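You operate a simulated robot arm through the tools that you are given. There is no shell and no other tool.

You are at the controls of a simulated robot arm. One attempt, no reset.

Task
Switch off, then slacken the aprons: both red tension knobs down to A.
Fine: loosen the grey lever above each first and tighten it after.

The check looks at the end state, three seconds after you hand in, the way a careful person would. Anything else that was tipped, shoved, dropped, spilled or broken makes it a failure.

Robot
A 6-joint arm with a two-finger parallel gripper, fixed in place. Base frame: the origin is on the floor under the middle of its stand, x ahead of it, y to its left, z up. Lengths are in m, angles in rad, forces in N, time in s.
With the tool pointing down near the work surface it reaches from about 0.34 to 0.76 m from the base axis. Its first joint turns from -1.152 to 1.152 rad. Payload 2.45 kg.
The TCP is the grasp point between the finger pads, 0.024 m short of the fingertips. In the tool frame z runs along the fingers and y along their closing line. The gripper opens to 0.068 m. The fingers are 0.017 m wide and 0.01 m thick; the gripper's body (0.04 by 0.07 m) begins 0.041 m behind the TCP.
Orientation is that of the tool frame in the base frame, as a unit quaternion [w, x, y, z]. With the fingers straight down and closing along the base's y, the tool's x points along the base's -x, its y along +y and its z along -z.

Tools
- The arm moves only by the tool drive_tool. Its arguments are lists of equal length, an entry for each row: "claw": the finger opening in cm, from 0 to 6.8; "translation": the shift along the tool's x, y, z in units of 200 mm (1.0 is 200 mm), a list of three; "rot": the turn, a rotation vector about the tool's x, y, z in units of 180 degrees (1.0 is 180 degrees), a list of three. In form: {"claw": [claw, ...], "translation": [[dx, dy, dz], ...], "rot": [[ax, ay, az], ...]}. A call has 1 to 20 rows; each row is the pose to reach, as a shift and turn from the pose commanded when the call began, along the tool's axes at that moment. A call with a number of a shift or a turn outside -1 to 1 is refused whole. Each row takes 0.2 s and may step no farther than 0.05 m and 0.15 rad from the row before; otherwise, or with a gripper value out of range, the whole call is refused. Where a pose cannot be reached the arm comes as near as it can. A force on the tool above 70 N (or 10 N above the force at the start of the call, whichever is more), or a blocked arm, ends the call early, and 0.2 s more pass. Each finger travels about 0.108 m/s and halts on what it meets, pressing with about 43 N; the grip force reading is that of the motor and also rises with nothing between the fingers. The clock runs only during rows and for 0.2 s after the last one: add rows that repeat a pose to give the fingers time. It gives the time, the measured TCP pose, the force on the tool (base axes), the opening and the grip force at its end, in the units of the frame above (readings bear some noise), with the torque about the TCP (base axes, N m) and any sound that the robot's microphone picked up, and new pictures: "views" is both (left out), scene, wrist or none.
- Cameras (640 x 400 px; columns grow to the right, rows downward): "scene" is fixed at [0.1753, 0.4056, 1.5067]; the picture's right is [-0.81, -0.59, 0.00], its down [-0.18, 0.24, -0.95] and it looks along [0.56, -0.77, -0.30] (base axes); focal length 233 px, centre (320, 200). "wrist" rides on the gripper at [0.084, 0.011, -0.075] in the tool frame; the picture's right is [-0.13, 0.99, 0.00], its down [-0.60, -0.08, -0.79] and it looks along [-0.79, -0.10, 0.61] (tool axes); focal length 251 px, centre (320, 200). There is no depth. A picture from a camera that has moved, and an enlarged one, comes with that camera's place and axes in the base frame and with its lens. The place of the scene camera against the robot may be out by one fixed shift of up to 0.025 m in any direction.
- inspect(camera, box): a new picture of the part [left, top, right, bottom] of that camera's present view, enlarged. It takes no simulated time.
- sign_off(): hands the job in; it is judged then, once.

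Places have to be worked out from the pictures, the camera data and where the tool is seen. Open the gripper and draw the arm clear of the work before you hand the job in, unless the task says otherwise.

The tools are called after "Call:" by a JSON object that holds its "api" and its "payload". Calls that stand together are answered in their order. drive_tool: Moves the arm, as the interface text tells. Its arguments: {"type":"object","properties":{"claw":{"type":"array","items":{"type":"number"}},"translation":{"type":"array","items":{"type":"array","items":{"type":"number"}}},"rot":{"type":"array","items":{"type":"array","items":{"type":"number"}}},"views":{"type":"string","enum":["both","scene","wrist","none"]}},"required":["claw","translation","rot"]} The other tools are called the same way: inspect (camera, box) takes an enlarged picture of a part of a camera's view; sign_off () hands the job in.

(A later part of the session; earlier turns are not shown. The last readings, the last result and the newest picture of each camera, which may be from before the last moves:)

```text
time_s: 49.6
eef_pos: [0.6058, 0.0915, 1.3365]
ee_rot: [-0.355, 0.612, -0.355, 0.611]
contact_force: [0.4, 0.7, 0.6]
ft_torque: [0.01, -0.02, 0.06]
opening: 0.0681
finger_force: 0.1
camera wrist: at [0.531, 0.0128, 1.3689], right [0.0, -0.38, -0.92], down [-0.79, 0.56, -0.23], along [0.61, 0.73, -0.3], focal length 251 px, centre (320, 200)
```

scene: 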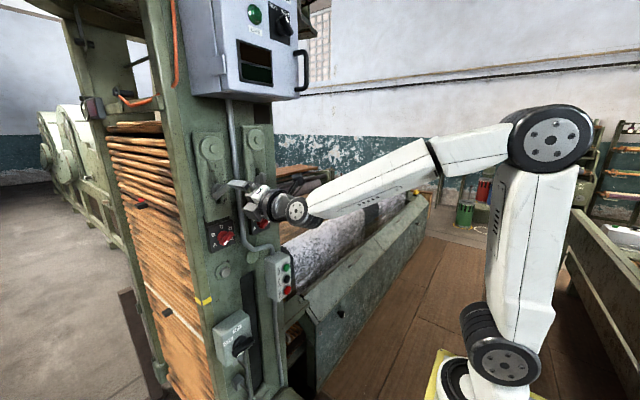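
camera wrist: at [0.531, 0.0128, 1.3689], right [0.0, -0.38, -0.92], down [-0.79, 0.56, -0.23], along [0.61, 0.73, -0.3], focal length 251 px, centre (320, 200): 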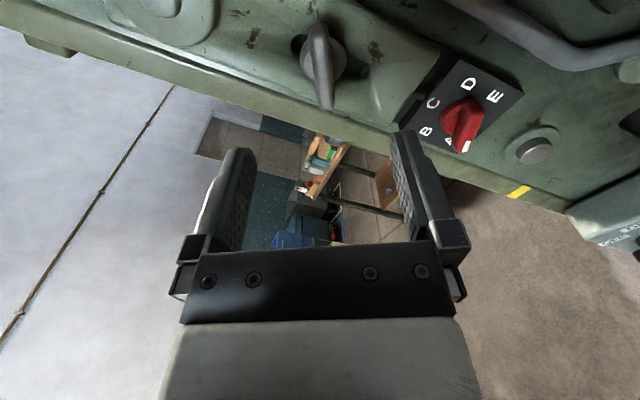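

Call:
{"api": "inspect", "payload": {"camera": "wrist", "box": [405, 50, 535, 170]}}

Call:
{"api": "inspect", "payload": {"camera": "wrist", "box": [260, 10, 380, 120]}}

```text
3.33 times, centred on (470, 110) of wrist
camera zoom: at [0.531, 0.0128, 1.3689], right [0.0, -0.38, -0.92], down [-0.79, 0.56, -0.23], along [0.61, 0.73, -0.3], focal length 838 px, centre (-180, 500)
```

zoom: 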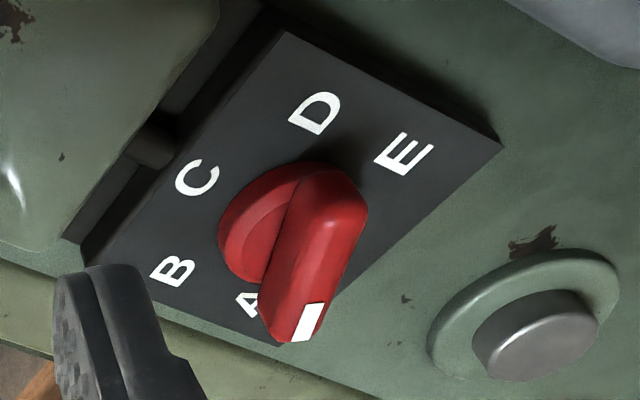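

```text
3.64 times, centred on (320, 65) of wrist
camera zoom: at [0.531, 0.0128, 1.3689], right [0.0, -0.38, -0.92], down [-0.79, 0.56, -0.23], along [0.61, 0.73, -0.3], focal length 914 px, centre (320, 691)
```

zoom: 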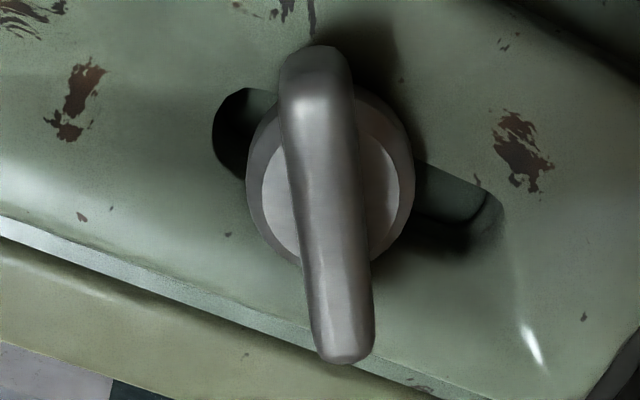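

Both look right (pointer on A, lever bar aligned with the fingers). I advance onto the left lever and grip it.

Call:
{"api": "drive_tool", "payload": {"claw": [6.8, 6.8, 6.8, 3, 0, 0, 0], "translation": [[0.005, 0.01, 0.15], [0.005, 0.01, 0.3], [0.005, 0.01, 0.43], [0.005, 0.01, 0.43], [0.005, 0.01, 0.43], [0.005, 0.01, 0.43], [0.005, 0.01, 0.43]], "rot": [[0, 0, 0], [0, 0, 0], [0, 0, 0], [0, 0, 0], [0, 0, 0], [0, 0, 0], [0, 0, 0]], "views": "wrist"}}

```text
time_s: 51.2
eef_pos: [0.6943, 0.0885, 1.3367]
ee_rot: [-0.355, 0.612, -0.353, 0.612]
contact_force: [8.0, 1.7, 5.3]
ft_torque: [-0.01, 0.23, 0.43]
opening: 0.013
finger_force: 33.1
camera wrist: at [0.6183, 0.0103, 1.3676], right [0.0, -0.38, -0.93], down [-0.79, 0.56, -0.23], along [0.61, 0.73, -0.3], focal length 251 px, centre (320, 200)
```

wrist: 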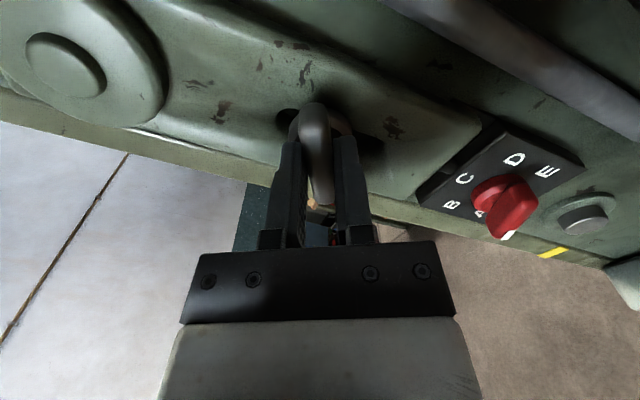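

Gripped with small forces. I turn it clockwise, tightening, first about 63°.

Call:
{"api": "drive_tool", "payload": {"claw": [0, 0, 0, 0, 0, 0, 0, 0, 0], "translation": [[0, 0, 0], [0, 0, 0], [0, 0, 0], [0, 0, 0], [0, 0, 0], [0, 0, 0], [0, 0, 0], [0, 0, 0], [0, 0, 0]], "rot": [[0, 0, 0.044], [0, 0, 0.088], [0, 0, 0.132], [0, 0, 0.176], [0, 0, 0.22], [0, 0, 0.264], [0, 0, 0.308], [0, 0, 0.352], [0, 0, 0.352]], "views": "wrist"}}

```text
time_s: 53.2
eef_pos: [0.6938, 0.0891, 1.3336]
ee_rot: [0.624, -0.334, 0.623, -0.334]
contact_force: [12.7, 6.2, 9.6]
ft_torque: [0.03, -0.58, 0.56]
opening: 0.0129
finger_force: 32.8
camera wrist: at [0.6181, 0.0249, 1.2784], right [0.0, 0.66, -0.75], down [-0.79, 0.46, 0.4], along [0.61, 0.6, 0.52], focal length 251 px, centre (320, 200)
```

wrist: 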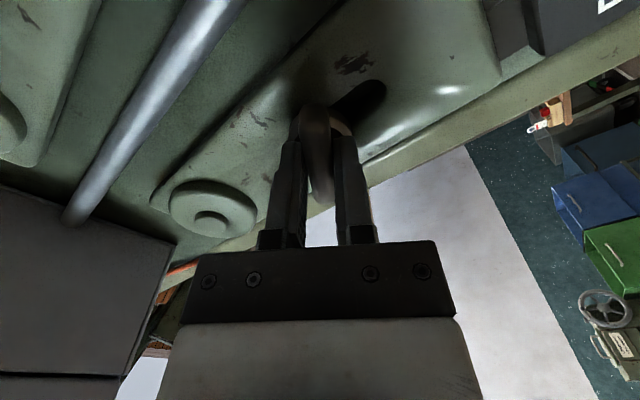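

Call:
{"api": "drive_tool", "payload": {"claw": [0, 0, 0, 0, 0, 0, 0, 0, 0], "translation": [[0, 0, 0], [0, 0, 0], [0, 0, 0], [0, 0, 0], [0, 0, 0], [0, 0, 0], [0, 0, 0], [0, 0, 0], [0, 0, 0]], "rot": [[0, 0, 0.04], [0, 0, 0.08], [0, 0, 0.12], [0, 0, 0.16], [0, 0, 0.2], [0, 0, 0.24], [0, 0, 0.28], [0, 0, 0.313], [0, 0, 0.313]], "views": "wrist"}}

```text
time_s: 55.2
eef_pos: [0.6948, 0.0909, 1.3338]
ee_rot: [0.706, -0.001, 0.708, 0.002]
contact_force: [15.7, 16.2, 5.7]
ft_torque: [0.0, -0.67, 0.01]
opening: 0.0132
finger_force: 32.7
camera wrist: at [0.6177, 0.1005, 1.2496], right [0.0, 0.99, 0.13], down [-0.79, -0.08, 0.61], along [0.61, -0.1, 0.79], focal length 251 px, centre (320, 200)
```

wrist: 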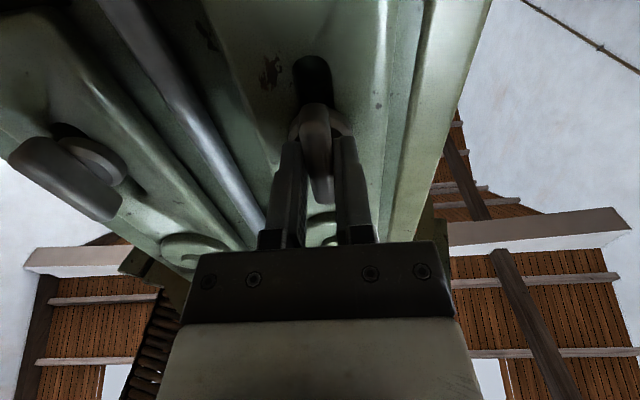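

The lever is back to vertical with no stop torque yet. I nudge 5° further to feel for the tight stop.

Call:
{"api": "drive_tool", "payload": {"claw": [0, 0, 0], "translation": [[0, 0, 0], [0, 0, 0], [0, 0, 0]], "rot": [[0, 0, 0.015], [0, 0, 0.028], [0, 0, 0.028]], "views": "wrist"}}

```text
time_s: 56.0
eef_pos: [0.6939, 0.0907, 1.3332]
ee_rot: [0.705, 0.029, 0.707, 0.032]
contact_force: [9.8, 20.7, 4.6]
ft_torque: [-0.61, -0.03, 0.19]
opening: 0.0144
finger_force: 33.8
camera wrist: at [0.6175, 0.1076, 1.2504], right [0.0, 0.98, 0.21], down [-0.79, -0.13, 0.6], along [0.61, -0.17, 0.77], focal length 251 px, centre (320, 200)
```

wrist: 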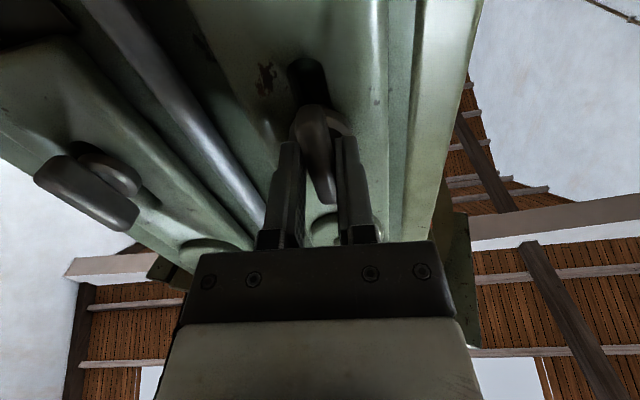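

Reaction torque of −0.61 N·m: the tight stop is at vertical, so the left lever is tight. I release, back out and shift across to the right lever.

Call:
{"api": "drive_tool", "payload": {"claw": [3.5, 3.5, 3.5, 3.5, 6, 6.8, 6.8, 6.8, 6.8], "translation": [[0, 0, 0], [0, 0, 0], [0, 0, -0.1], [0, 0, -0.3], [0, 0, -0.42], [0, -0.2, -0.42], [0, -0.4, -0.42], [0, -0.66, -0.42], [0, -0.66, -0.42]], "rot": [[0, 0, 0], [0, 0, 0], [0, 0, 0], [0, 0, 0], [0, 0, -0.014], [0, 0, -0.028], [0, 0, -0.028], [0, 0, -0.028], [0, 0, -0.028]], "views": "both"}}

```text
refused: row 8 steps farther than a row can; nothing moved
```

Call:
{"api": "drive_tool", "payload": {"claw": [3.5, 3.5, 3.5, 3.5, 6, 6.8, 6.8, 6.8, 6.8, 6.8], "translation": [[0, 0, 0], [0, 0, 0], [0, 0, -0.1], [0, 0, -0.3], [0, 0, -0.42], [0, -0.17, -0.42], [0, -0.34, -0.42], [0, -0.51, -0.42], [0, -0.66, -0.42], [0, -0.66, -0.42]], "rot": [[0, 0, 0], [0, 0, 0], [0, 0, 0], [0, 0, 0], [0, 0, -0.014], [0, 0, -0.028], [0, 0, -0.028], [0, 0, -0.028], [0, 0, -0.028], [0, 0, -0.028]], "views": "both"}}

```text
time_s: 58.2
eef_pos: [0.6095, -0.0439, 1.322]
ee_rot: [0.707, -0.001, 0.708, 0.0]
contact_force: [-0.7, -0.1, 0.4]
ft_torque: [0.01, 0.01, 0.01]
opening: 0.0678
finger_force: 0.1
camera wrist: at [0.5339, -0.0333, 1.2376], right [0.0, 0.99, 0.13], down [-0.79, -0.08, 0.61], along [0.61, -0.1, 0.79], focal length 251 px, centre (320, 200)
```

scene: 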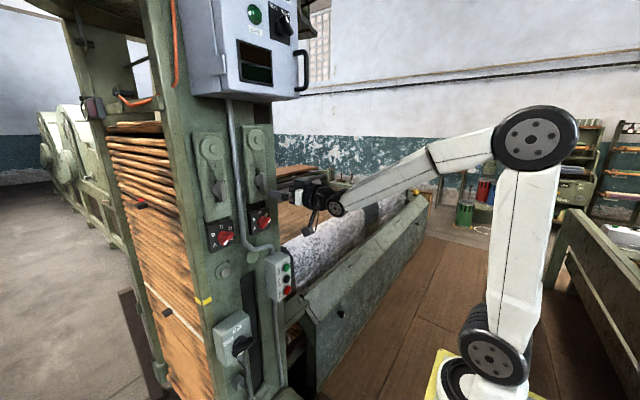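
wrist: 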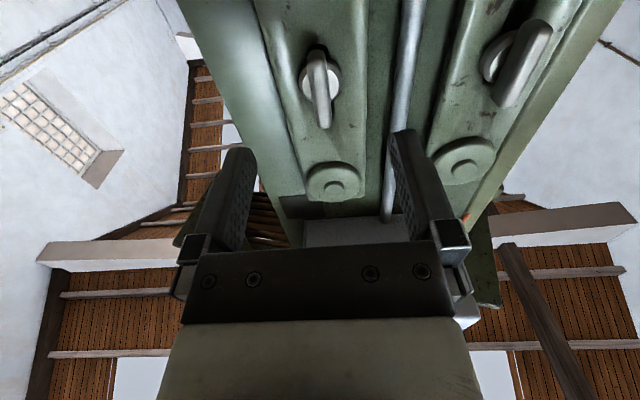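

Call:
{"api": "inspect", "payload": {"camera": "wrist", "box": [260, 30, 380, 140]}}

Call:
{"api": "inspect", "payload": {"camera": "scene", "box": [190, 130, 286, 260]}}

```text
3.64 times, centred on (320, 85) of wrist
camera zoom: at [0.5339, -0.0333, 1.2376], right [0.0, 0.99, 0.13], down [-0.79, -0.08, 0.61], along [0.61, -0.1, 0.79], focal length 914 px, centre (320, 618)
```

zoom: 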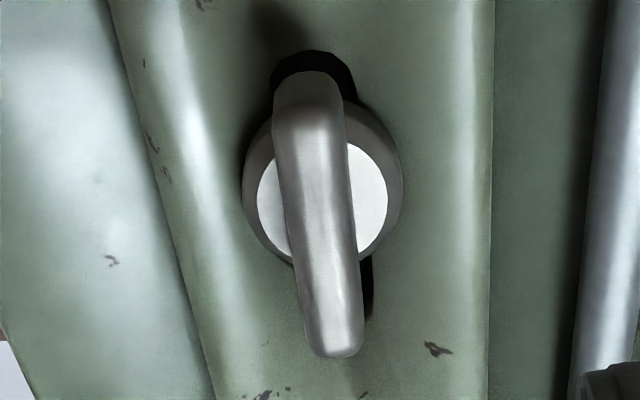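

```text
3.08 times, centred on (238, 195) of scene
camera zoom: at [0.1753, 0.4056, 1.5067], right [-0.81, -0.59, 0.0], down [-0.18, 0.24, -0.95], along [0.56, -0.77, -0.3], focal length 717 px, centre (572, 215)
```

zoom: 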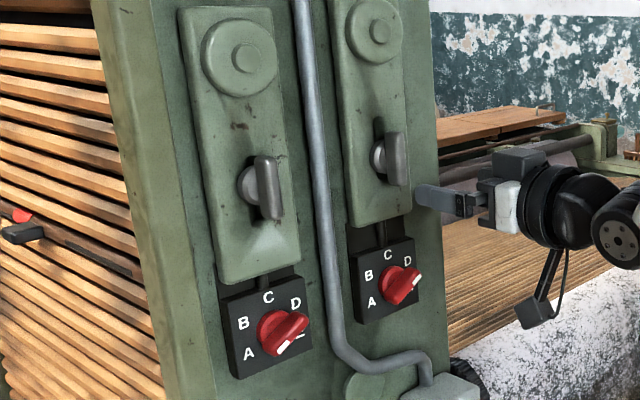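

Left lever is vertical again. The right lever pivot is at (y −0.045, z 1.334). I align, advance and grip it.

Call:
{"api": "drive_tool", "payload": {"claw": [6.8, 6.8, 6.8, 6.8, 3, 0, 0, 0], "translation": [[-0.0625, -0.005, 0.0], [-0.0625, -0.005, 0.15], [-0.0625, -0.005, 0.3], [-0.0625, -0.005, 0.42], [-0.0625, -0.005, 0.42], [-0.0625, -0.005, 0.42], [-0.0625, -0.005, 0.42], [-0.0625, -0.005, 0.42]], "rot": [[0, 0, 0], [0, 0, 0], [0, 0, 0], [0, 0, 0], [0, 0, 0], [0, 0, 0], [0, 0, 0], [0, 0, 0]], "views": "both"}}

```text
time_s: 60.0
eef_pos: [0.6931, -0.0447, 1.3353]
ee_rot: [0.706, 0.0, 0.708, 0.0]
contact_force: [6.3, -8.5, 0.9]
ft_torque: [0.02, 0.21, -0.17]
opening: 0.013
finger_force: 32.8
camera wrist: at [0.6175, -0.0342, 1.2503], right [0.0, 0.99, 0.13], down [-0.79, -0.08, 0.61], along [0.61, -0.1, 0.79], focal length 251 px, centre (320, 200)
```

scene: 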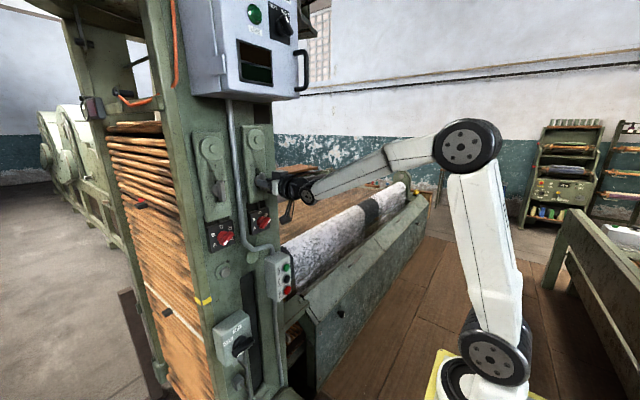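
wrist: 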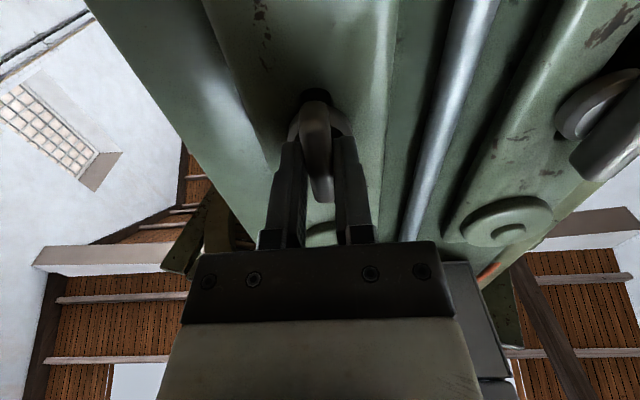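

Gripped with low forces. I turn it counter-clockwise, a small test first.

Call:
{"api": "drive_tool", "payload": {"claw": [0, 0, 0], "translation": [[0, -0.005, 0], [0, -0.005, 0], [0, -0.005, 0]], "rot": [[0, 0, -0.03], [0, 0, -0.06], [0, 0, -0.06]], "views": "wrist"}}

```text
time_s: 60.8
eef_pos: [0.6931, -0.0449, 1.3341]
ee_rot: [0.703, -0.068, 0.704, -0.066]
contact_force: [0.6, -6.5, 2.8]
ft_torque: [-0.01, 0.77, -0.38]
opening: 0.0131
finger_force: 33.0
camera wrist: at [0.6174, -0.0506, 1.2498], right [0.0, 1.0, -0.06], down [-0.79, 0.04, 0.61], along [0.61, 0.05, 0.79], focal length 251 px, centre (320, 200)
```

wrist: 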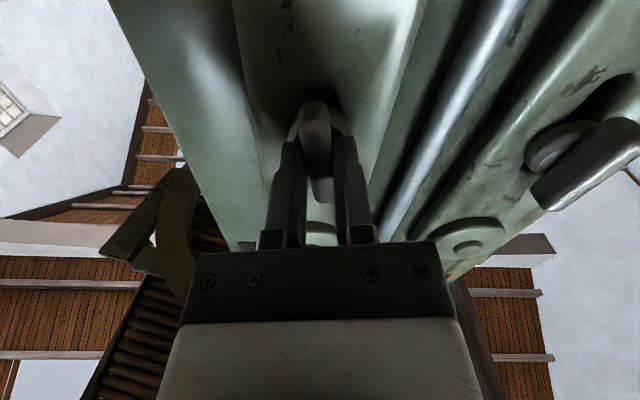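

It follows freely. I continue counter-clockwise to about 70°.

Call:
{"api": "drive_tool", "payload": {"claw": [0, 0, 0, 0, 0, 0, 0, 0, 0], "translation": [[0, 0, 0], [0, 0, 0], [0, 0, 0], [0, 0, 0], [0, 0, 0], [0, 0, 0], [0, 0, 0], [0, 0, 0], [0, 0, 0]], "rot": [[0, 0, -0.042], [0, 0, -0.084], [0, 0, -0.126], [0, 0, -0.168], [0, 0, -0.21], [0, 0, -0.252], [0, 0, -0.294], [0, 0, -0.336], [0, 0, -0.336]], "views": "wrist"}}

```text
time_s: 62.8
eef_pos: [0.6935, -0.0453, 1.3354]
ee_rot: [0.574, -0.413, 0.574, -0.413]
contact_force: [-2.6, -8.9, 3.3]
ft_torque: [-0.01, 0.03, -0.49]
opening: 0.0128
finger_force: 33.2
camera wrist: at [0.6176, -0.122, 1.2974], right [0.0, 0.44, -0.9], down [-0.79, 0.55, 0.27], along [0.61, 0.71, 0.35], focal length 251 px, centre (320, 200)
```

wrist: 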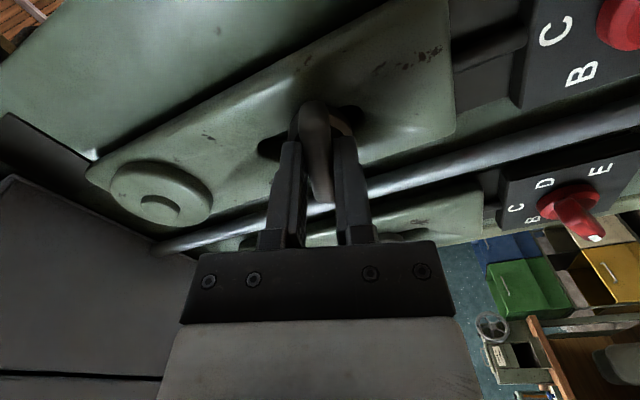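

Call:
{"api": "drive_tool", "payload": {"claw": [0, 0, 0, 0, 0, 0, 0, 0], "translation": [[0, 0, 0], [0, 0, 0], [0, 0, 0], [0, 0, 0], [0, 0, 0], [0, 0, 0], [0, 0, 0], [0, 0, 0]], "rot": [[0, 0, -0.038], [0, 0, -0.076], [0, 0, -0.114], [0, 0, -0.152], [0, 0, -0.19], [0, 0, -0.228], [0, 0, -0.27], [0, 0, -0.27]], "views": "wrist"}}

```text
time_s: 64.6
eef_pos: [0.6931, -0.0459, 1.3357]
ee_rot: [-0.354, 0.613, -0.353, 0.612]
contact_force: [0.1, -9.8, 5.1]
ft_torque: [0.0, -0.18, -0.4]
opening: 0.0127
finger_force: 33.2
camera wrist: at [0.6177, -0.124, 1.3677], right [0.0, -0.38, -0.92], down [-0.79, 0.56, -0.23], along [0.61, 0.73, -0.3], focal length 251 px, centre (320, 200)
```

wrist: 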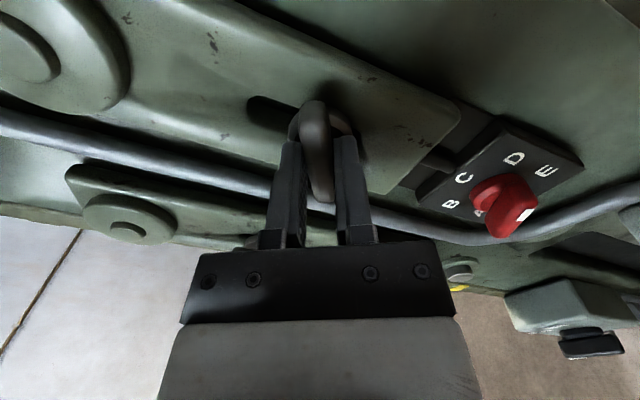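

Lever is at 120° like the left one. Before releasing I check the right knob's pointer in this view.

Call:
{"api": "inspect", "payload": {"camera": "wrist", "box": [420, 110, 600, 250]}}

Call:
{"api": "inspect", "payload": {"camera": "scene", "box": [200, 200, 290, 260]}}

```text
2.86 times, centred on (510, 180) of wrist
camera zoom: at [0.6177, -0.124, 1.3677], right [0.0, -0.38, -0.92], down [-0.79, 0.56, -0.23], along [0.61, 0.73, -0.3], focal length 718 px, centre (-223, 257)
```

zoom: 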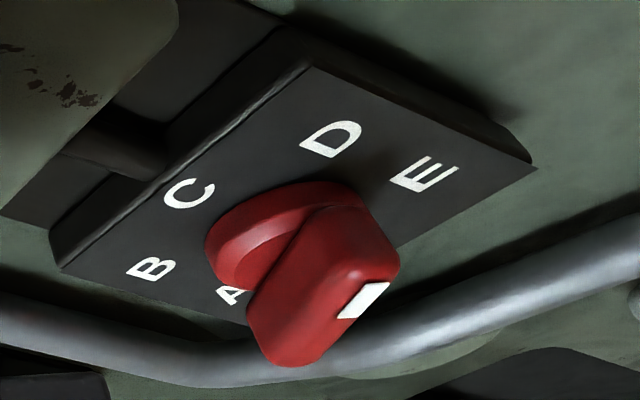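

```text
6.67 times, centred on (245, 230) of scene
camera zoom: at [0.1752, 0.4052, 1.5068], right [-0.81, -0.59, 0.0], down [-0.18, 0.24, -0.95], along [0.56, -0.77, -0.3], focal length 1554 px, centre (820, 0)
```

zoom: 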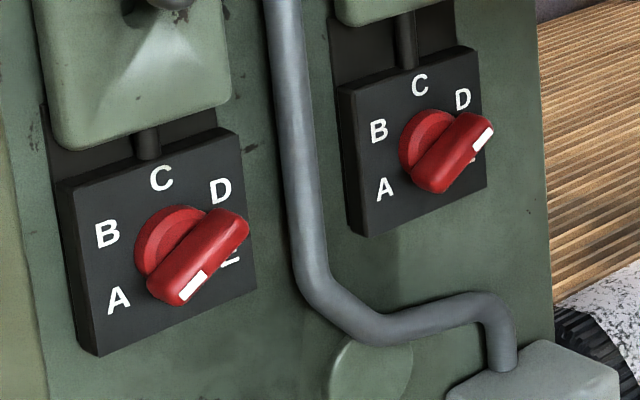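

Confirmed: right knob at D, left knob parallel to it with the mark at the opposite end (A). I release the right lever, back out, descend to the right knob's height and start rolling back toward +60°.

Call:
{"api": "drive_tool", "payload": {"claw": [3.5, 3.5, 3.5, 3.5, 5, 6.8, 6.8, 6.8, 6.8, 6.8, 6.8, 6.8, 6.8, 6.8, 6.8, 6.8, 6.8, 6.8, 6.8, 6.8], "translation": [[0, 0, 0], [0, 0, 0], [0, 0, -0.1], [0, 0, -0.3], [0, 0, -0.45], [-0.085, 0.147, -0.45], [-0.17, 0.294, -0.45], [-0.255, 0.442, -0.45], [-0.34, 0.589, -0.45], [-0.34, 0.589, -0.45], [-0.34, 0.589, -0.45], [-0.34, 0.589, -0.45], [-0.34, 0.589, -0.45], [-0.34, 0.589, -0.45], [-0.34, 0.589, -0.45], [-0.34, 0.589, -0.45], [-0.34, 0.589, -0.45], [-0.34, 0.589, -0.45], [-0.34, 0.589, -0.45], [-0.34, 0.589, -0.45]], "rot": [[0, 0, 0], [0, 0, 0], [0, 0, 0], [0, 0, 0], [0, 0, 0], [0, 0, 0.045], [0, 0, 0.09], [0, 0, 0.135], [0, 0, 0.18], [0, 0, 0.225], [0, 0, 0.27], [0, 0, 0.315], [0, 0, 0.36], [0, 0, 0.405], [0, 0, 0.45], [0, 0, 0.495], [0, 0, 0.54], [0, 0, 0.585], [0, 0, 0.63], [0, 0, 0.667]], "views": "both"}}

```text
time_s: 68.8
eef_pos: [0.6023, -0.0453, 1.1995]
ee_rot: [0.706, 0.001, 0.708, 0.003]
contact_force: [-0.5, 0.3, 0.2]
ft_torque: [-0.01, -0.01, -0.01]
opening: 0.0678
finger_force: 0.0
camera wrist: at [0.5274, -0.0339, 1.115], right [0.0, 0.99, 0.13], down [-0.79, -0.08, 0.6], along [0.61, -0.11, 0.79], focal length 251 px, centre (320, 200)
```

scene: 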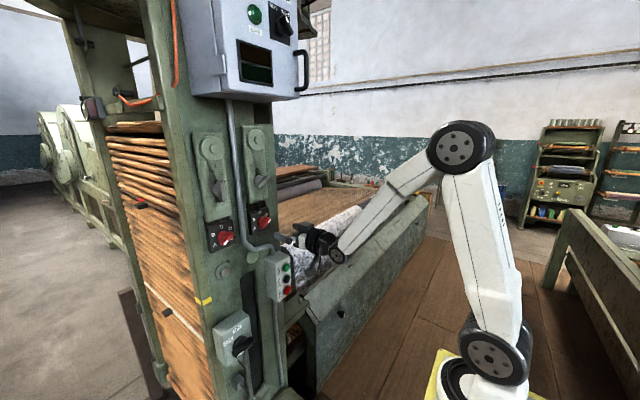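
wrist: 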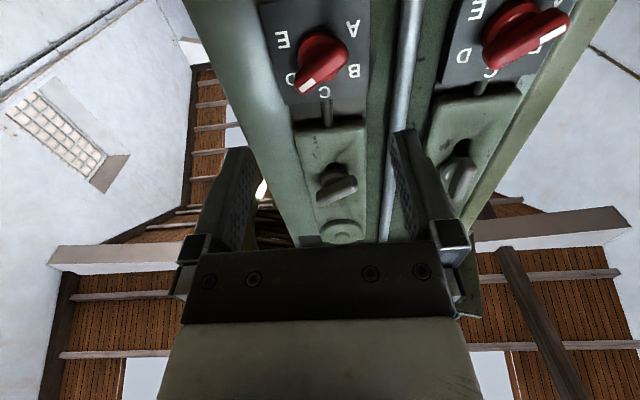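

Now I roll the remaining 60° so the fingers straddle the right knob's bar.

Call:
{"api": "drive_tool", "payload": {"claw": [6.8, 6.8, 6.8, 6.8, 6.8, 6.8, 6.8, 6.8, 6.8], "translation": [[0, 0, 0], [0, 0, 0], [0, 0, 0], [0, 0, 0], [0, 0, 0], [0, 0, 0], [0, 0, 0], [0, 0, 0], [0, 0, 0]], "rot": [[0, 0, 0.042], [0, 0, 0.084], [0, 0, 0.126], [0, 0, 0.168], [0, 0, 0.21], [0, 0, 0.252], [0, 0, 0.294], [0, 0, 0.333], [0, 0, 0.333]], "views": "both"}}

```text
time_s: 70.8
eef_pos: [0.6033, -0.0444, 1.1981]
ee_rot: [0.611, 0.354, 0.613, 0.354]
contact_force: [0.1, 0.1, 0.2]
ft_torque: [0.01, 0.0, 0.02]
opening: 0.0681
finger_force: 0.0
camera wrist: at [0.5276, 0.0332, 1.1663], right [0.0, 0.38, 0.92], down [-0.79, -0.56, 0.23], along [0.61, -0.73, 0.3], focal length 251 px, centre (320, 200)
```

scene: 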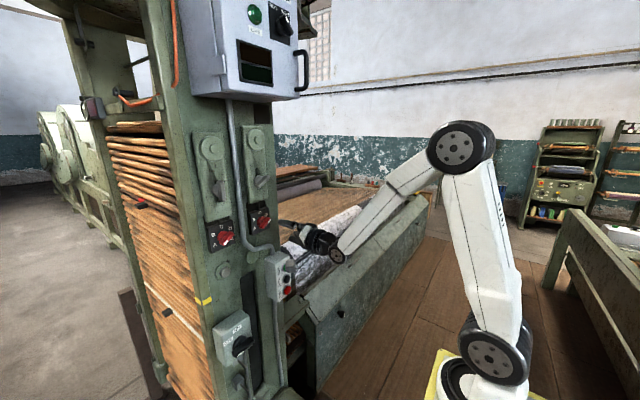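
wrist: 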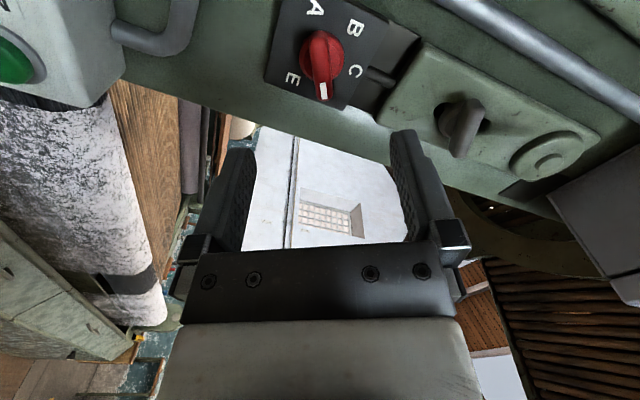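

Call:
{"api": "inspect", "payload": {"camera": "wrist", "box": [260, 10, 380, 120]}}

```text
3.64 times, centred on (320, 65) of wrist
camera zoom: at [0.5276, 0.0332, 1.1663], right [0.0, 0.38, 0.92], down [-0.79, -0.56, 0.23], along [0.61, -0.73, 0.3], focal length 914 px, centre (320, 691)
```

zoom: 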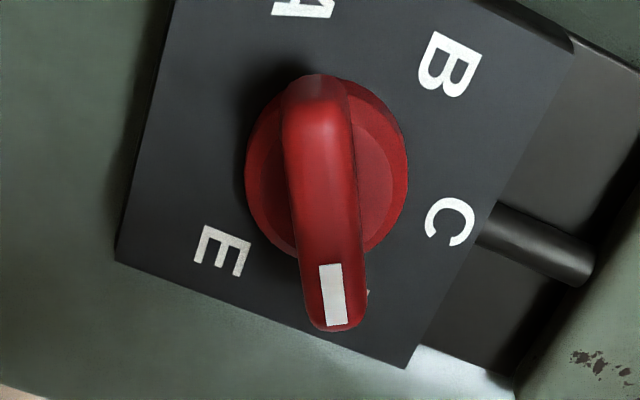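

The bar is well aligned (≈1.5 mm across). I advance and grip the right knob.

Call:
{"api": "drive_tool", "payload": {"claw": [6.8, 6.8, 6.8, 3, 0, 0, 0], "translation": [[0.0025, 0.0075, 0.16], [0.0025, 0.0075, 0.32], [0.0025, 0.0075, 0.465], [0.0025, 0.0075, 0.465], [0.0025, 0.0075, 0.465], [0.0025, 0.0075, 0.465], [0.0025, 0.0075, 0.465]], "rot": [[0, 0, 0], [0, 0, 0], [0, 0, 0], [0, 0, 0], [0, 0, 0], [0, 0, 0], [0, 0, 0]], "views": "wrist"}}

```text
time_s: 72.4
eef_pos: [0.6961, -0.0433, 1.199]
ee_rot: [0.611, 0.354, 0.613, 0.354]
contact_force: [7.0, -1.6, -3.8]
ft_torque: [0.03, -0.19, -0.17]
opening: 0.0129
finger_force: 33.4
camera wrist: at [0.6206, 0.0348, 1.1666], right [0.0, 0.38, 0.92], down [-0.79, -0.56, 0.24], along [0.61, -0.73, 0.3], focal length 251 px, centre (320, 200)
```

wrist: 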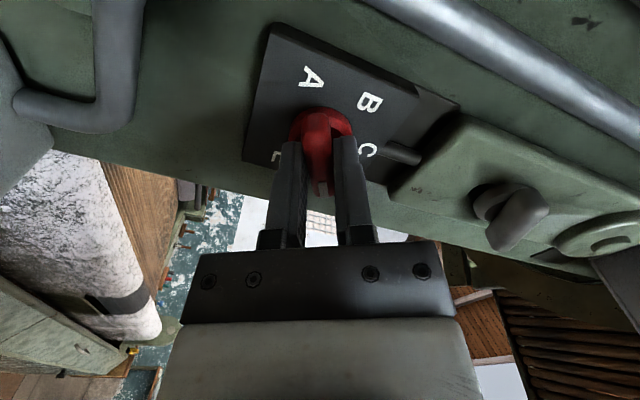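

Gripped with tiny side forces. I turn counter-clockwise 60° to C.

Call:
{"api": "drive_tool", "payload": {"claw": [0, 0, 0, 0, 0, 0, 0, 0, 0], "translation": [[0, 0, 0], [0, 0, 0], [0, 0, 0], [0, 0, 0], [0, 0, 0], [0, 0, 0], [0, 0, 0], [0, 0, 0], [0, 0, 0]], "rot": [[0, 0, -0.0416], [0, 0, -0.0833], [0, 0, -0.125], [0, 0, -0.1666], [0, 0, -0.2083], [0, 0, -0.25], [0, 0, -0.2916], [0, 0, -0.3333], [0, 0, -0.3333]], "views": "wrist"}}

```text
time_s: 74.4
eef_pos: [0.6965, -0.0439, 1.1978]
ee_rot: [0.705, 0.0, 0.709, 0.0]
contact_force: [12.5, -12.1, -17.2]
ft_torque: [0.02, -0.15, -0.11]
opening: 0.0131
finger_force: 33.2
camera wrist: at [0.6202, -0.0341, 1.1143], right [0.0, 0.99, 0.13], down [-0.79, -0.08, 0.61], along [0.61, -0.1, 0.78], focal length 251 px, centre (320, 200)
```

wrist: 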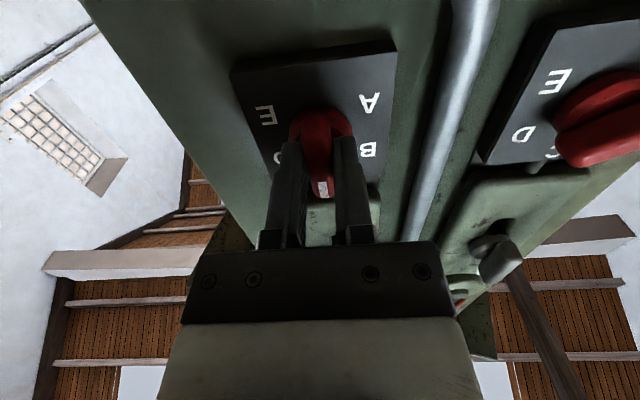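

At C; small shift (−1 mm in y and z) to relieve the side force, then on to B.

Call:
{"api": "drive_tool", "payload": {"claw": [0, 0, 0, 0, 0, 0, 0, 0, 0], "translation": [[0.006, -0.005, 0], [0.006, -0.005, 0], [0.006, -0.005, 0], [0.006, -0.005, 0], [0.006, -0.005, 0], [0.006, -0.005, 0], [0.006, -0.005, 0], [0.006, -0.005, 0], [0.006, -0.005, 0]], "rot": [[0, 0, -0.0416], [0, 0, -0.0833], [0, 0, -0.125], [0, 0, -0.1666], [0, 0, -0.2083], [0, 0, -0.25], [0, 0, -0.2916], [0, 0, -0.3333], [0, 0, -0.3333]], "views": "wrist"}}

```text
time_s: 76.4
eef_pos: [0.6965, -0.046, 1.1992]
ee_rot: [0.612, -0.353, 0.612, -0.354]
contact_force: [-2.5, -19.4, -5.4]
ft_torque: [-0.01, 0.21, -0.56]
opening: 0.0131
finger_force: 33.0
camera wrist: at [0.6204, -0.1139, 1.1474], right [0.0, 0.61, -0.79], down [-0.79, 0.48, 0.37], along [0.61, 0.63, 0.48], focal length 251 px, centre (320, 200)
```

wrist: 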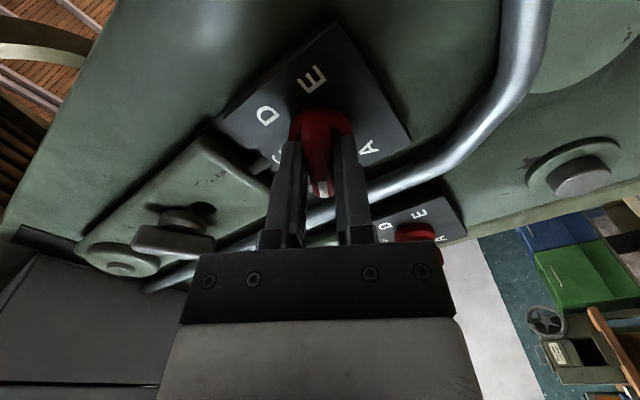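

At B; I shift 2 mm in −y and do the last 60° to A.

Call:
{"api": "drive_tool", "payload": {"claw": [0, 0, 0, 0, 0, 0, 0, 0, 0], "translation": [[0.0087, -0.005, 0], [0.0087, -0.005, 0], [0.0087, -0.005, 0], [0.0087, -0.005, 0], [0.0087, -0.005, 0], [0.0087, -0.005, 0], [0.0087, -0.005, 0], [0.0087, -0.005, 0], [0.0087, -0.005, 0]], "rot": [[0, 0, -0.0416], [0, 0, -0.0833], [0, 0, -0.125], [0, 0, -0.1666], [0, 0, -0.2083], [0, 0, -0.25], [0, 0, -0.2916], [0, 0, -0.3333], [0, 0, -0.3333]], "views": "wrist"}}

```text
time_s: 78.4
eef_pos: [0.6964, -0.0457, 1.201]
ee_rot: [-0.354, 0.612, -0.352, 0.613]
contact_force: [-13.3, -2.7, 15.4]
ft_torque: [0.03, 0.37, 0.34]
opening: 0.0132
finger_force: 33.2
camera wrist: at [0.6207, -0.125, 1.2328], right [0.0, -0.38, -0.92], down [-0.79, 0.56, -0.24], along [0.61, 0.73, -0.3], focal length 251 px, centre (320, 200)
```

wrist: 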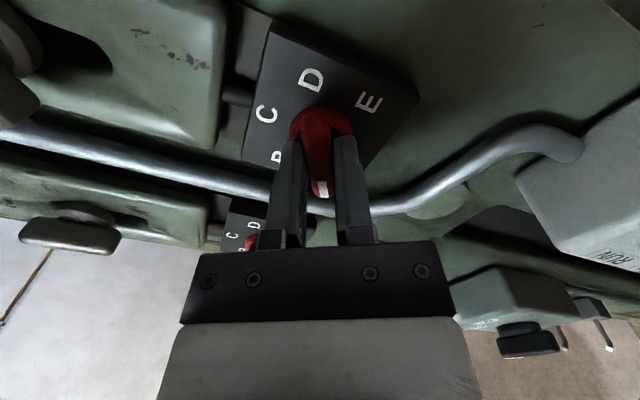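

Full 180° turned. I release and back out to check the pointer.

Call:
{"api": "drive_tool", "payload": {"claw": [3.5, 3.5, 3.5, 3.5, 5, 6.8], "translation": [[0, 0, 0], [0, 0, 0], [0, 0, -0.1], [0, 0, -0.3], [0, 0, -0.45], [0, 0, -0.45]], "rot": [[0, 0, 0], [0, 0, 0], [0, 0, 0], [0, 0, 0], [0, 0, 0], [0, 0, 0]], "views": "both"}}

```text
time_s: 79.8
eef_pos: [0.6069, -0.0471, 1.1989]
ee_rot: [-0.354, 0.613, -0.354, 0.612]
contact_force: [0.5, 0.4, -0.1]
ft_torque: [-0.02, 0.0, -0.02]
opening: 0.0681
finger_force: 0.0
camera wrist: at [0.531, -0.1255, 1.2319], right [0.0, -0.38, -0.92], down [-0.79, 0.56, -0.23], along [0.61, 0.73, -0.3], focal length 251 px, centre (320, 200)
```

scene: 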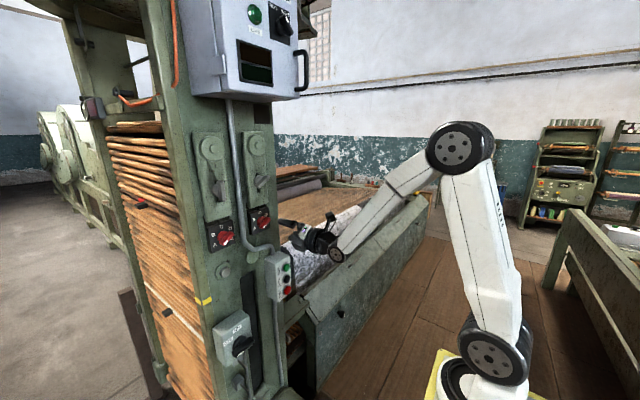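
wrist: 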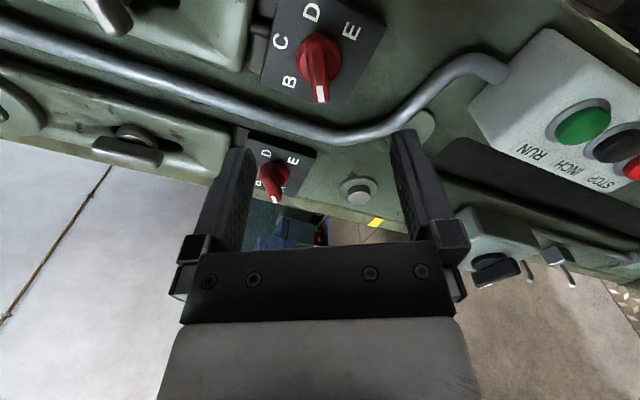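

Call:
{"api": "inspect", "payload": {"camera": "wrist", "box": [250, 10, 390, 120]}}

Call:
{"api": "inspect", "payload": {"camera": "scene", "box": [190, 130, 286, 260]}}

Call:
{"api": "inspect", "payload": {"camera": "scene", "box": [200, 200, 290, 260]}}

```text
3.64 times, centred on (320, 65) of wrist
camera zoom: at [0.531, -0.1255, 1.2319], right [0.0, -0.38, -0.92], down [-0.79, 0.56, -0.23], along [0.61, 0.73, -0.3], focal length 914 px, centre (320, 691)
```

zoom: 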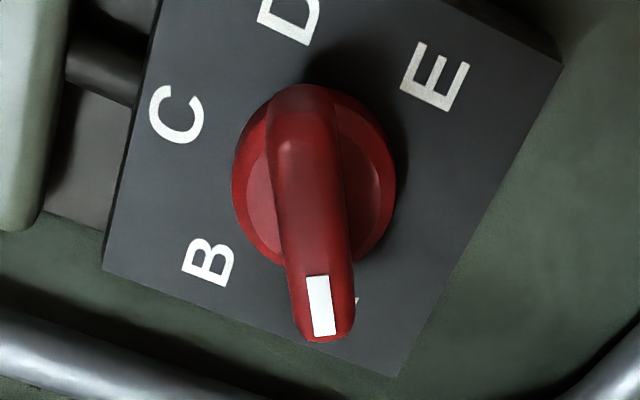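

```text
3.08 times, centred on (238, 195) of scene
camera zoom: at [0.1753, 0.4056, 1.5067], right [-0.81, -0.59, 0.0], down [-0.18, 0.24, -0.95], along [0.56, -0.77, -0.3], focal length 717 px, centre (572, 215)
```

zoom: 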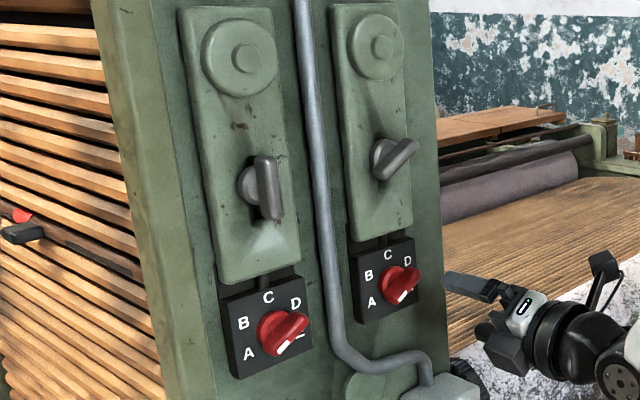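

```text
6.67 times, centred on (245, 230) of scene
camera zoom: at [0.1753, 0.4056, 1.5067], right [-0.81, -0.59, 0.0], down [-0.18, 0.24, -0.95], along [0.56, -0.77, -0.3], focal length 1554 px, centre (820, 0)
```

zoom: 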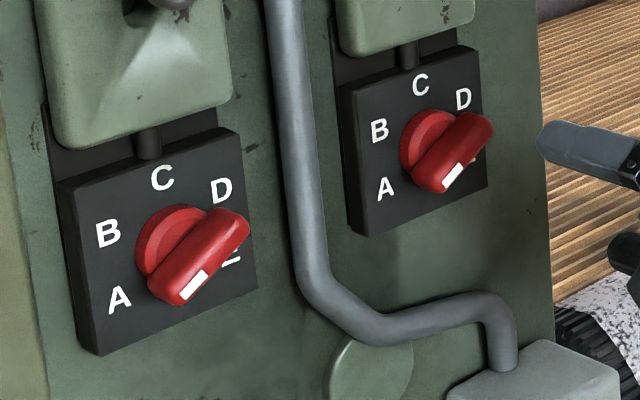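

Both knobs now point to A. I move up in front of the right lever, roll already matching its bar.

Call:
{"api": "drive_tool", "payload": {"claw": [6.8, 6.8, 6.8, 6.8, 6.8], "translation": [[0.085, -0.148, 0], [0.169, -0.297, 0], [0.254, -0.445, 0], [0.338, -0.5935, 0], [0.338, -0.5935, 0]], "rot": [[0, 0, 0], [0, 0, 0], [0, 0, 0], [0, 0, 0], [0, 0, 0]], "views": "wrist"}}

Call:
{"api": "inspect", "payload": {"camera": "wrist", "box": [260, 10, 380, 120]}}

```text
time_s: 81.0
eef_pos: [0.6067, -0.0461, 1.3362]
ee_rot: [-0.355, 0.613, -0.354, 0.611]
contact_force: [-0.2, 0.3, 0.1]
ft_torque: [-0.02, 0.0, 0.03]
opening: 0.0678
finger_force: 0.3
camera wrist: at [0.532, -0.1249, 1.3691], right [0.0, -0.38, -0.92], down [-0.79, 0.56, -0.23], along [0.61, 0.73, -0.3], focal length 251 px, centre (320, 200)
```

wrist: 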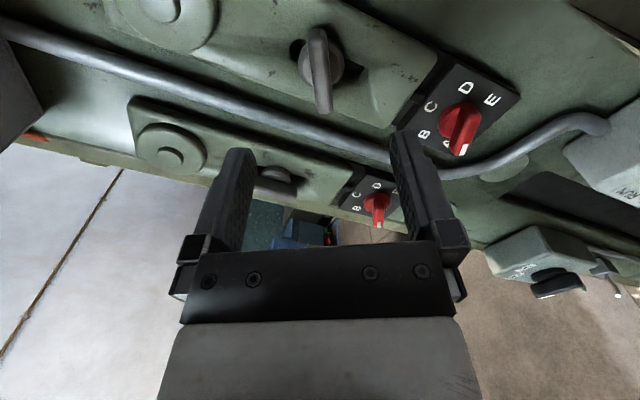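

```text
3.64 times, centred on (320, 65) of wrist
camera zoom: at [0.532, -0.1249, 1.3691], right [0.0, -0.38, -0.92], down [-0.79, 0.56, -0.23], along [0.61, 0.73, -0.3], focal length 914 px, centre (320, 691)
```

zoom: 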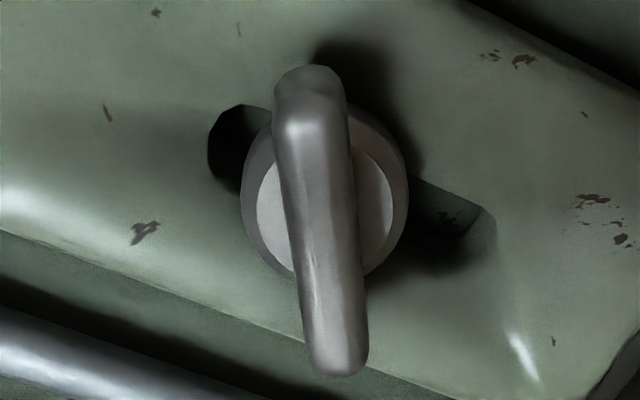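

The right lever bar is nicely centred. I advance and grip it.

Call:
{"api": "drive_tool", "payload": {"claw": [6.8, 6.8, 6.8, 3, 0, 0, 0], "translation": [[-0.005, 0.005, 0.15], [-0.005, 0.005, 0.3], [-0.005, 0.005, 0.43], [-0.005, 0.005, 0.43], [-0.005, 0.005, 0.43], [-0.005, 0.005, 0.43], [-0.005, 0.005, 0.43]], "rot": [[0, 0, 0], [0, 0, 0], [0, 0, 0], [0, 0, 0], [0, 0, 0], [0, 0, 0], [0, 0, 0]], "views": "wrist"}}

```text
time_s: 82.6
eef_pos: [0.6938, -0.0445, 1.336]
ee_rot: [-0.355, 0.612, -0.354, 0.612]
contact_force: [7.5, 4.0, 7.1]
ft_torque: [0.01, 0.35, 0.44]
opening: 0.0129
finger_force: 33.0
camera wrist: at [0.6182, -0.1238, 1.3672], right [0.0, -0.38, -0.92], down [-0.79, 0.56, -0.23], along [0.61, 0.73, -0.3], focal length 251 px, centre (320, 200)
```

wrist: 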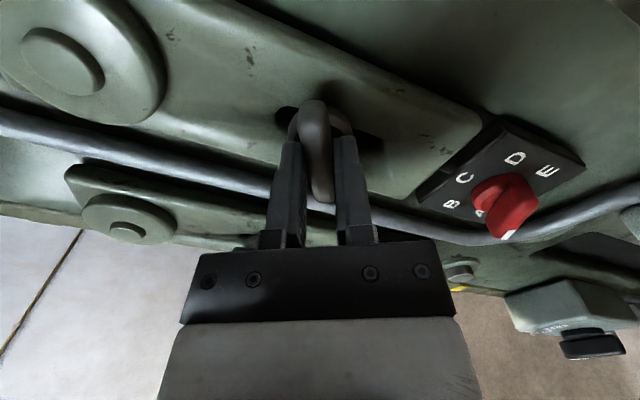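

Gripped. I turn it clockwise in one sweep of 120° (plus a short nudge after) to tighten.

Call:
{"api": "drive_tool", "payload": {"claw": [0, 0, 0, 0, 0, 0, 0, 0, 0], "translation": [[0, 0, 0], [0, 0, 0], [0, 0, 0], [0, 0, 0], [0, 0, 0], [0, 0, 0], [0, 0, 0], [0, 0, 0], [0, 0, 0]], "rot": [[0, 0, 0.044], [0, 0, 0.088], [0, 0, 0.132], [0, 0, 0.176], [0, 0, 0.22], [0, 0, 0.264], [0, 0, 0.308], [0, 0, 0.352], [0, 0, 0.352]], "views": "none"}}

Call:
{"api": "drive_tool", "payload": {"claw": [0, 0, 0, 0, 0, 0, 0, 0, 0], "translation": [[0, 0, 0], [0, 0, 0], [0, 0, 0], [0, 0, 0], [0, 0, 0], [0, 0, 0], [0, 0, 0], [0, 0, 0], [0, 0, 0]], "rot": [[0, 0, 0.04], [0, 0, 0.08], [0, 0, 0.12], [0, 0, 0.16], [0, 0, 0.2], [0, 0, 0.24], [0, 0, 0.28], [0, 0, 0.313], [0, 0, 0.313]], "views": "wrist"}}

```text
time_s: 84.6
eef_pos: [0.6926, -0.0451, 1.3344]
ee_rot: [0.623, -0.336, 0.623, -0.334]
contact_force: [16.7, 10.0, 10.1]
ft_torque: [0.02, -0.38, 0.29]
opening: 0.0127
finger_force: 33.4
```

```text
time_s: 86.6
eef_pos: [0.6921, -0.0449, 1.335]
ee_rot: [0.707, -0.001, 0.707, 0.001]
contact_force: [14.9, 7.3, 10.7]
ft_torque: [0.02, 0.18, -0.03]
opening: 0.0128
finger_force: 32.9
camera wrist: at [0.6171, -0.0346, 1.2502], right [0.0, 0.99, 0.13], down [-0.79, -0.08, 0.6], along [0.61, -0.1, 0.79], focal length 251 px, centre (320, 200)
```

wrist: 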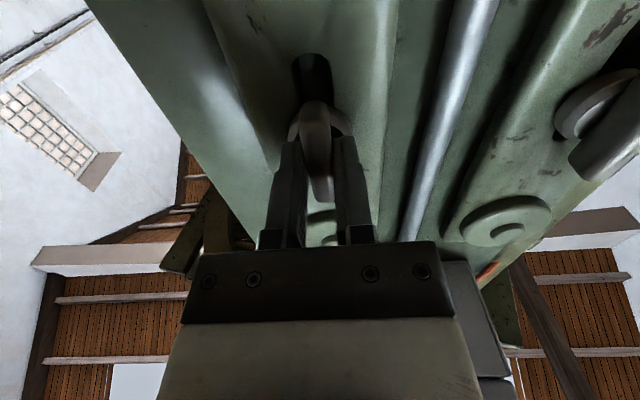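

The lever is vertical again; I nudge 5° further clockwise to seat it against its tight stop.

Call:
{"api": "drive_tool", "payload": {"claw": [0, 0, 0], "translation": [[0, 0, 0], [0, 0, 0], [0, 0, 0]], "rot": [[0, 0, 0.015], [0, 0, 0.028], [0, 0, 0.028]], "views": "wrist"}}

```text
time_s: 87.4
eef_pos: [0.6932, -0.0454, 1.3348]
ee_rot: [0.706, 0.029, 0.707, 0.031]
contact_force: [11.3, 6.7, 7.9]
ft_torque: [-0.63, -0.25, 0.05]
opening: 0.0143
finger_force: 34.0
camera wrist: at [0.6167, -0.0273, 1.2509], right [0.0, 0.98, 0.21], down [-0.79, -0.13, 0.6], along [0.61, -0.17, 0.77], focal length 251 px, centre (320, 200)
```

wrist: 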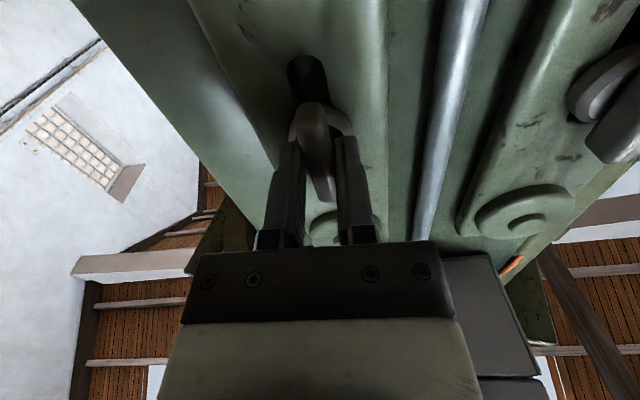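

The tight stop is felt (−0.63 N·m). I release and retreat clear of the column.

Call:
{"api": "drive_tool", "payload": {"claw": [3.5, 3.5, 3.5, 3.5, 6, 6.8, 6.8], "translation": [[0, 0, 0], [0, 0, 0], [0, 0, -0.1], [0, 0, -0.3], [0, 0, -0.5], [0, 0, -0.6], [0, 0, -0.6]], "rot": [[0, 0, 0], [0, 0, 0], [0, 0, 0], [0, 0, 0], [0, 0, -0.014], [0, 0, -0.028], [0, 0, -0.028]], "views": "both"}}

Call:
{"api": "inspect", "payload": {"camera": "scene", "box": [190, 130, 286, 260]}}

Call:
{"api": "inspect", "payload": {"camera": "scene", "box": [205, 290, 301, 360]}}

Call:
{"api": "inspect", "payload": {"camera": "scene", "box": [190, 0, 318, 100]}}

```text
time_s: 89.0
eef_pos: [0.5716, -0.0463, 1.3343]
ee_rot: [0.707, -0.002, 0.708, -0.001]
contact_force: [0.7, -0.5, 0.3]
ft_torque: [0.01, -0.01, -0.02]
opening: 0.0679
finger_force: 0.1
camera wrist: at [0.4966, -0.0354, 1.2507], right [0.0, 0.99, 0.12], down [-0.79, -0.08, 0.61], along [0.61, -0.1, 0.79], focal length 251 px, centre (320, 200)
```

scene: 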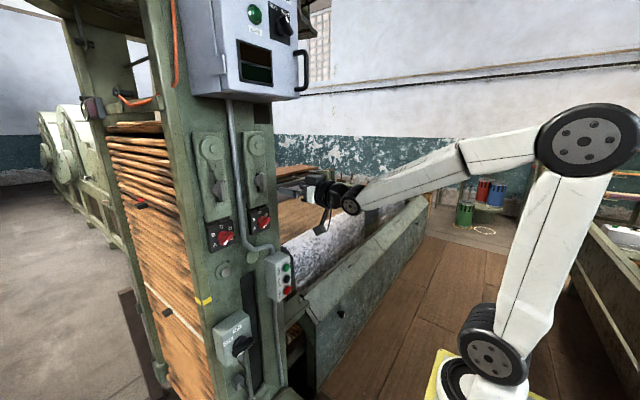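
wrist: 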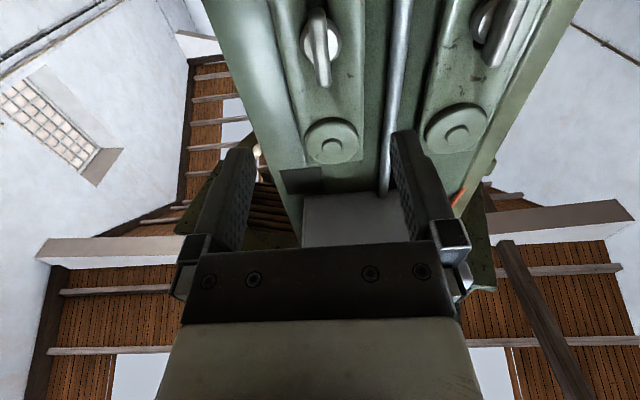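

```text
3.08 times, centred on (238, 195) of scene
camera zoom: at [0.1753, 0.4056, 1.5067], right [-0.81, -0.59, 0.0], down [-0.18, 0.24, -0.95], along [0.56, -0.77, -0.3], focal length 717 px, centre (572, 215)
```

zoom: 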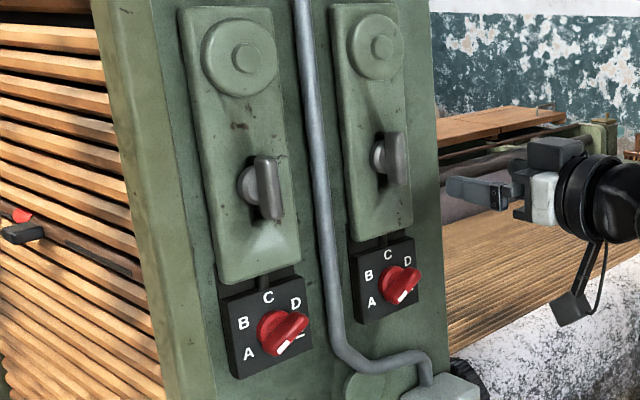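

```text
5.71 times, centred on (253, 325) of scene
camera zoom: at [0.1753, 0.4056, 1.5067], right [-0.81, -0.59, 0.0], down [-0.18, 0.24, -0.95], along [0.56, -0.77, -0.3], focal length 1332 px, centre (703, -514)
```

zoom: 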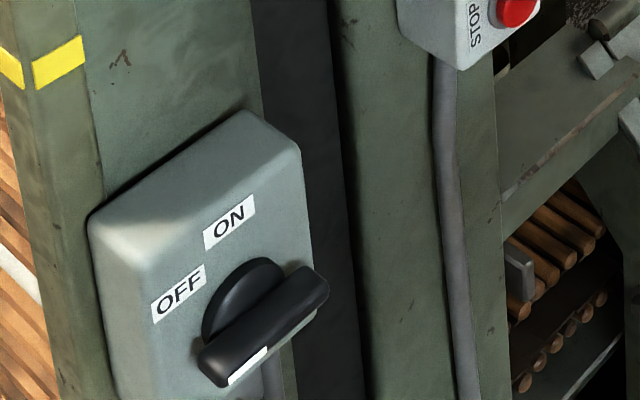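

```text
4.00 times, centred on (254, 50) of scene
camera zoom: at [0.1753, 0.4056, 1.5067], right [-0.81, -0.59, 0.0], down [-0.18, 0.24, -0.95], along [0.56, -0.77, -0.3], focal length 932 px, centre (584, 800)
```

zoom: 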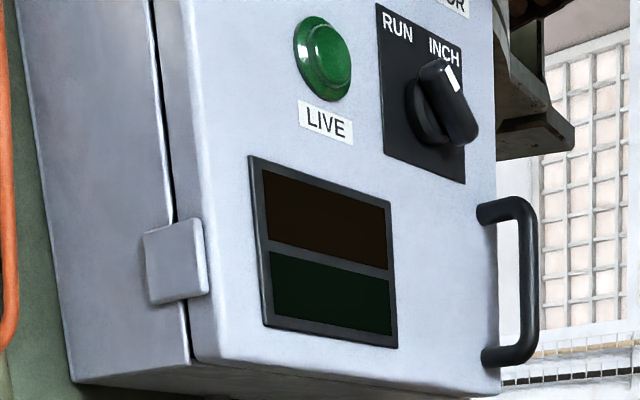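

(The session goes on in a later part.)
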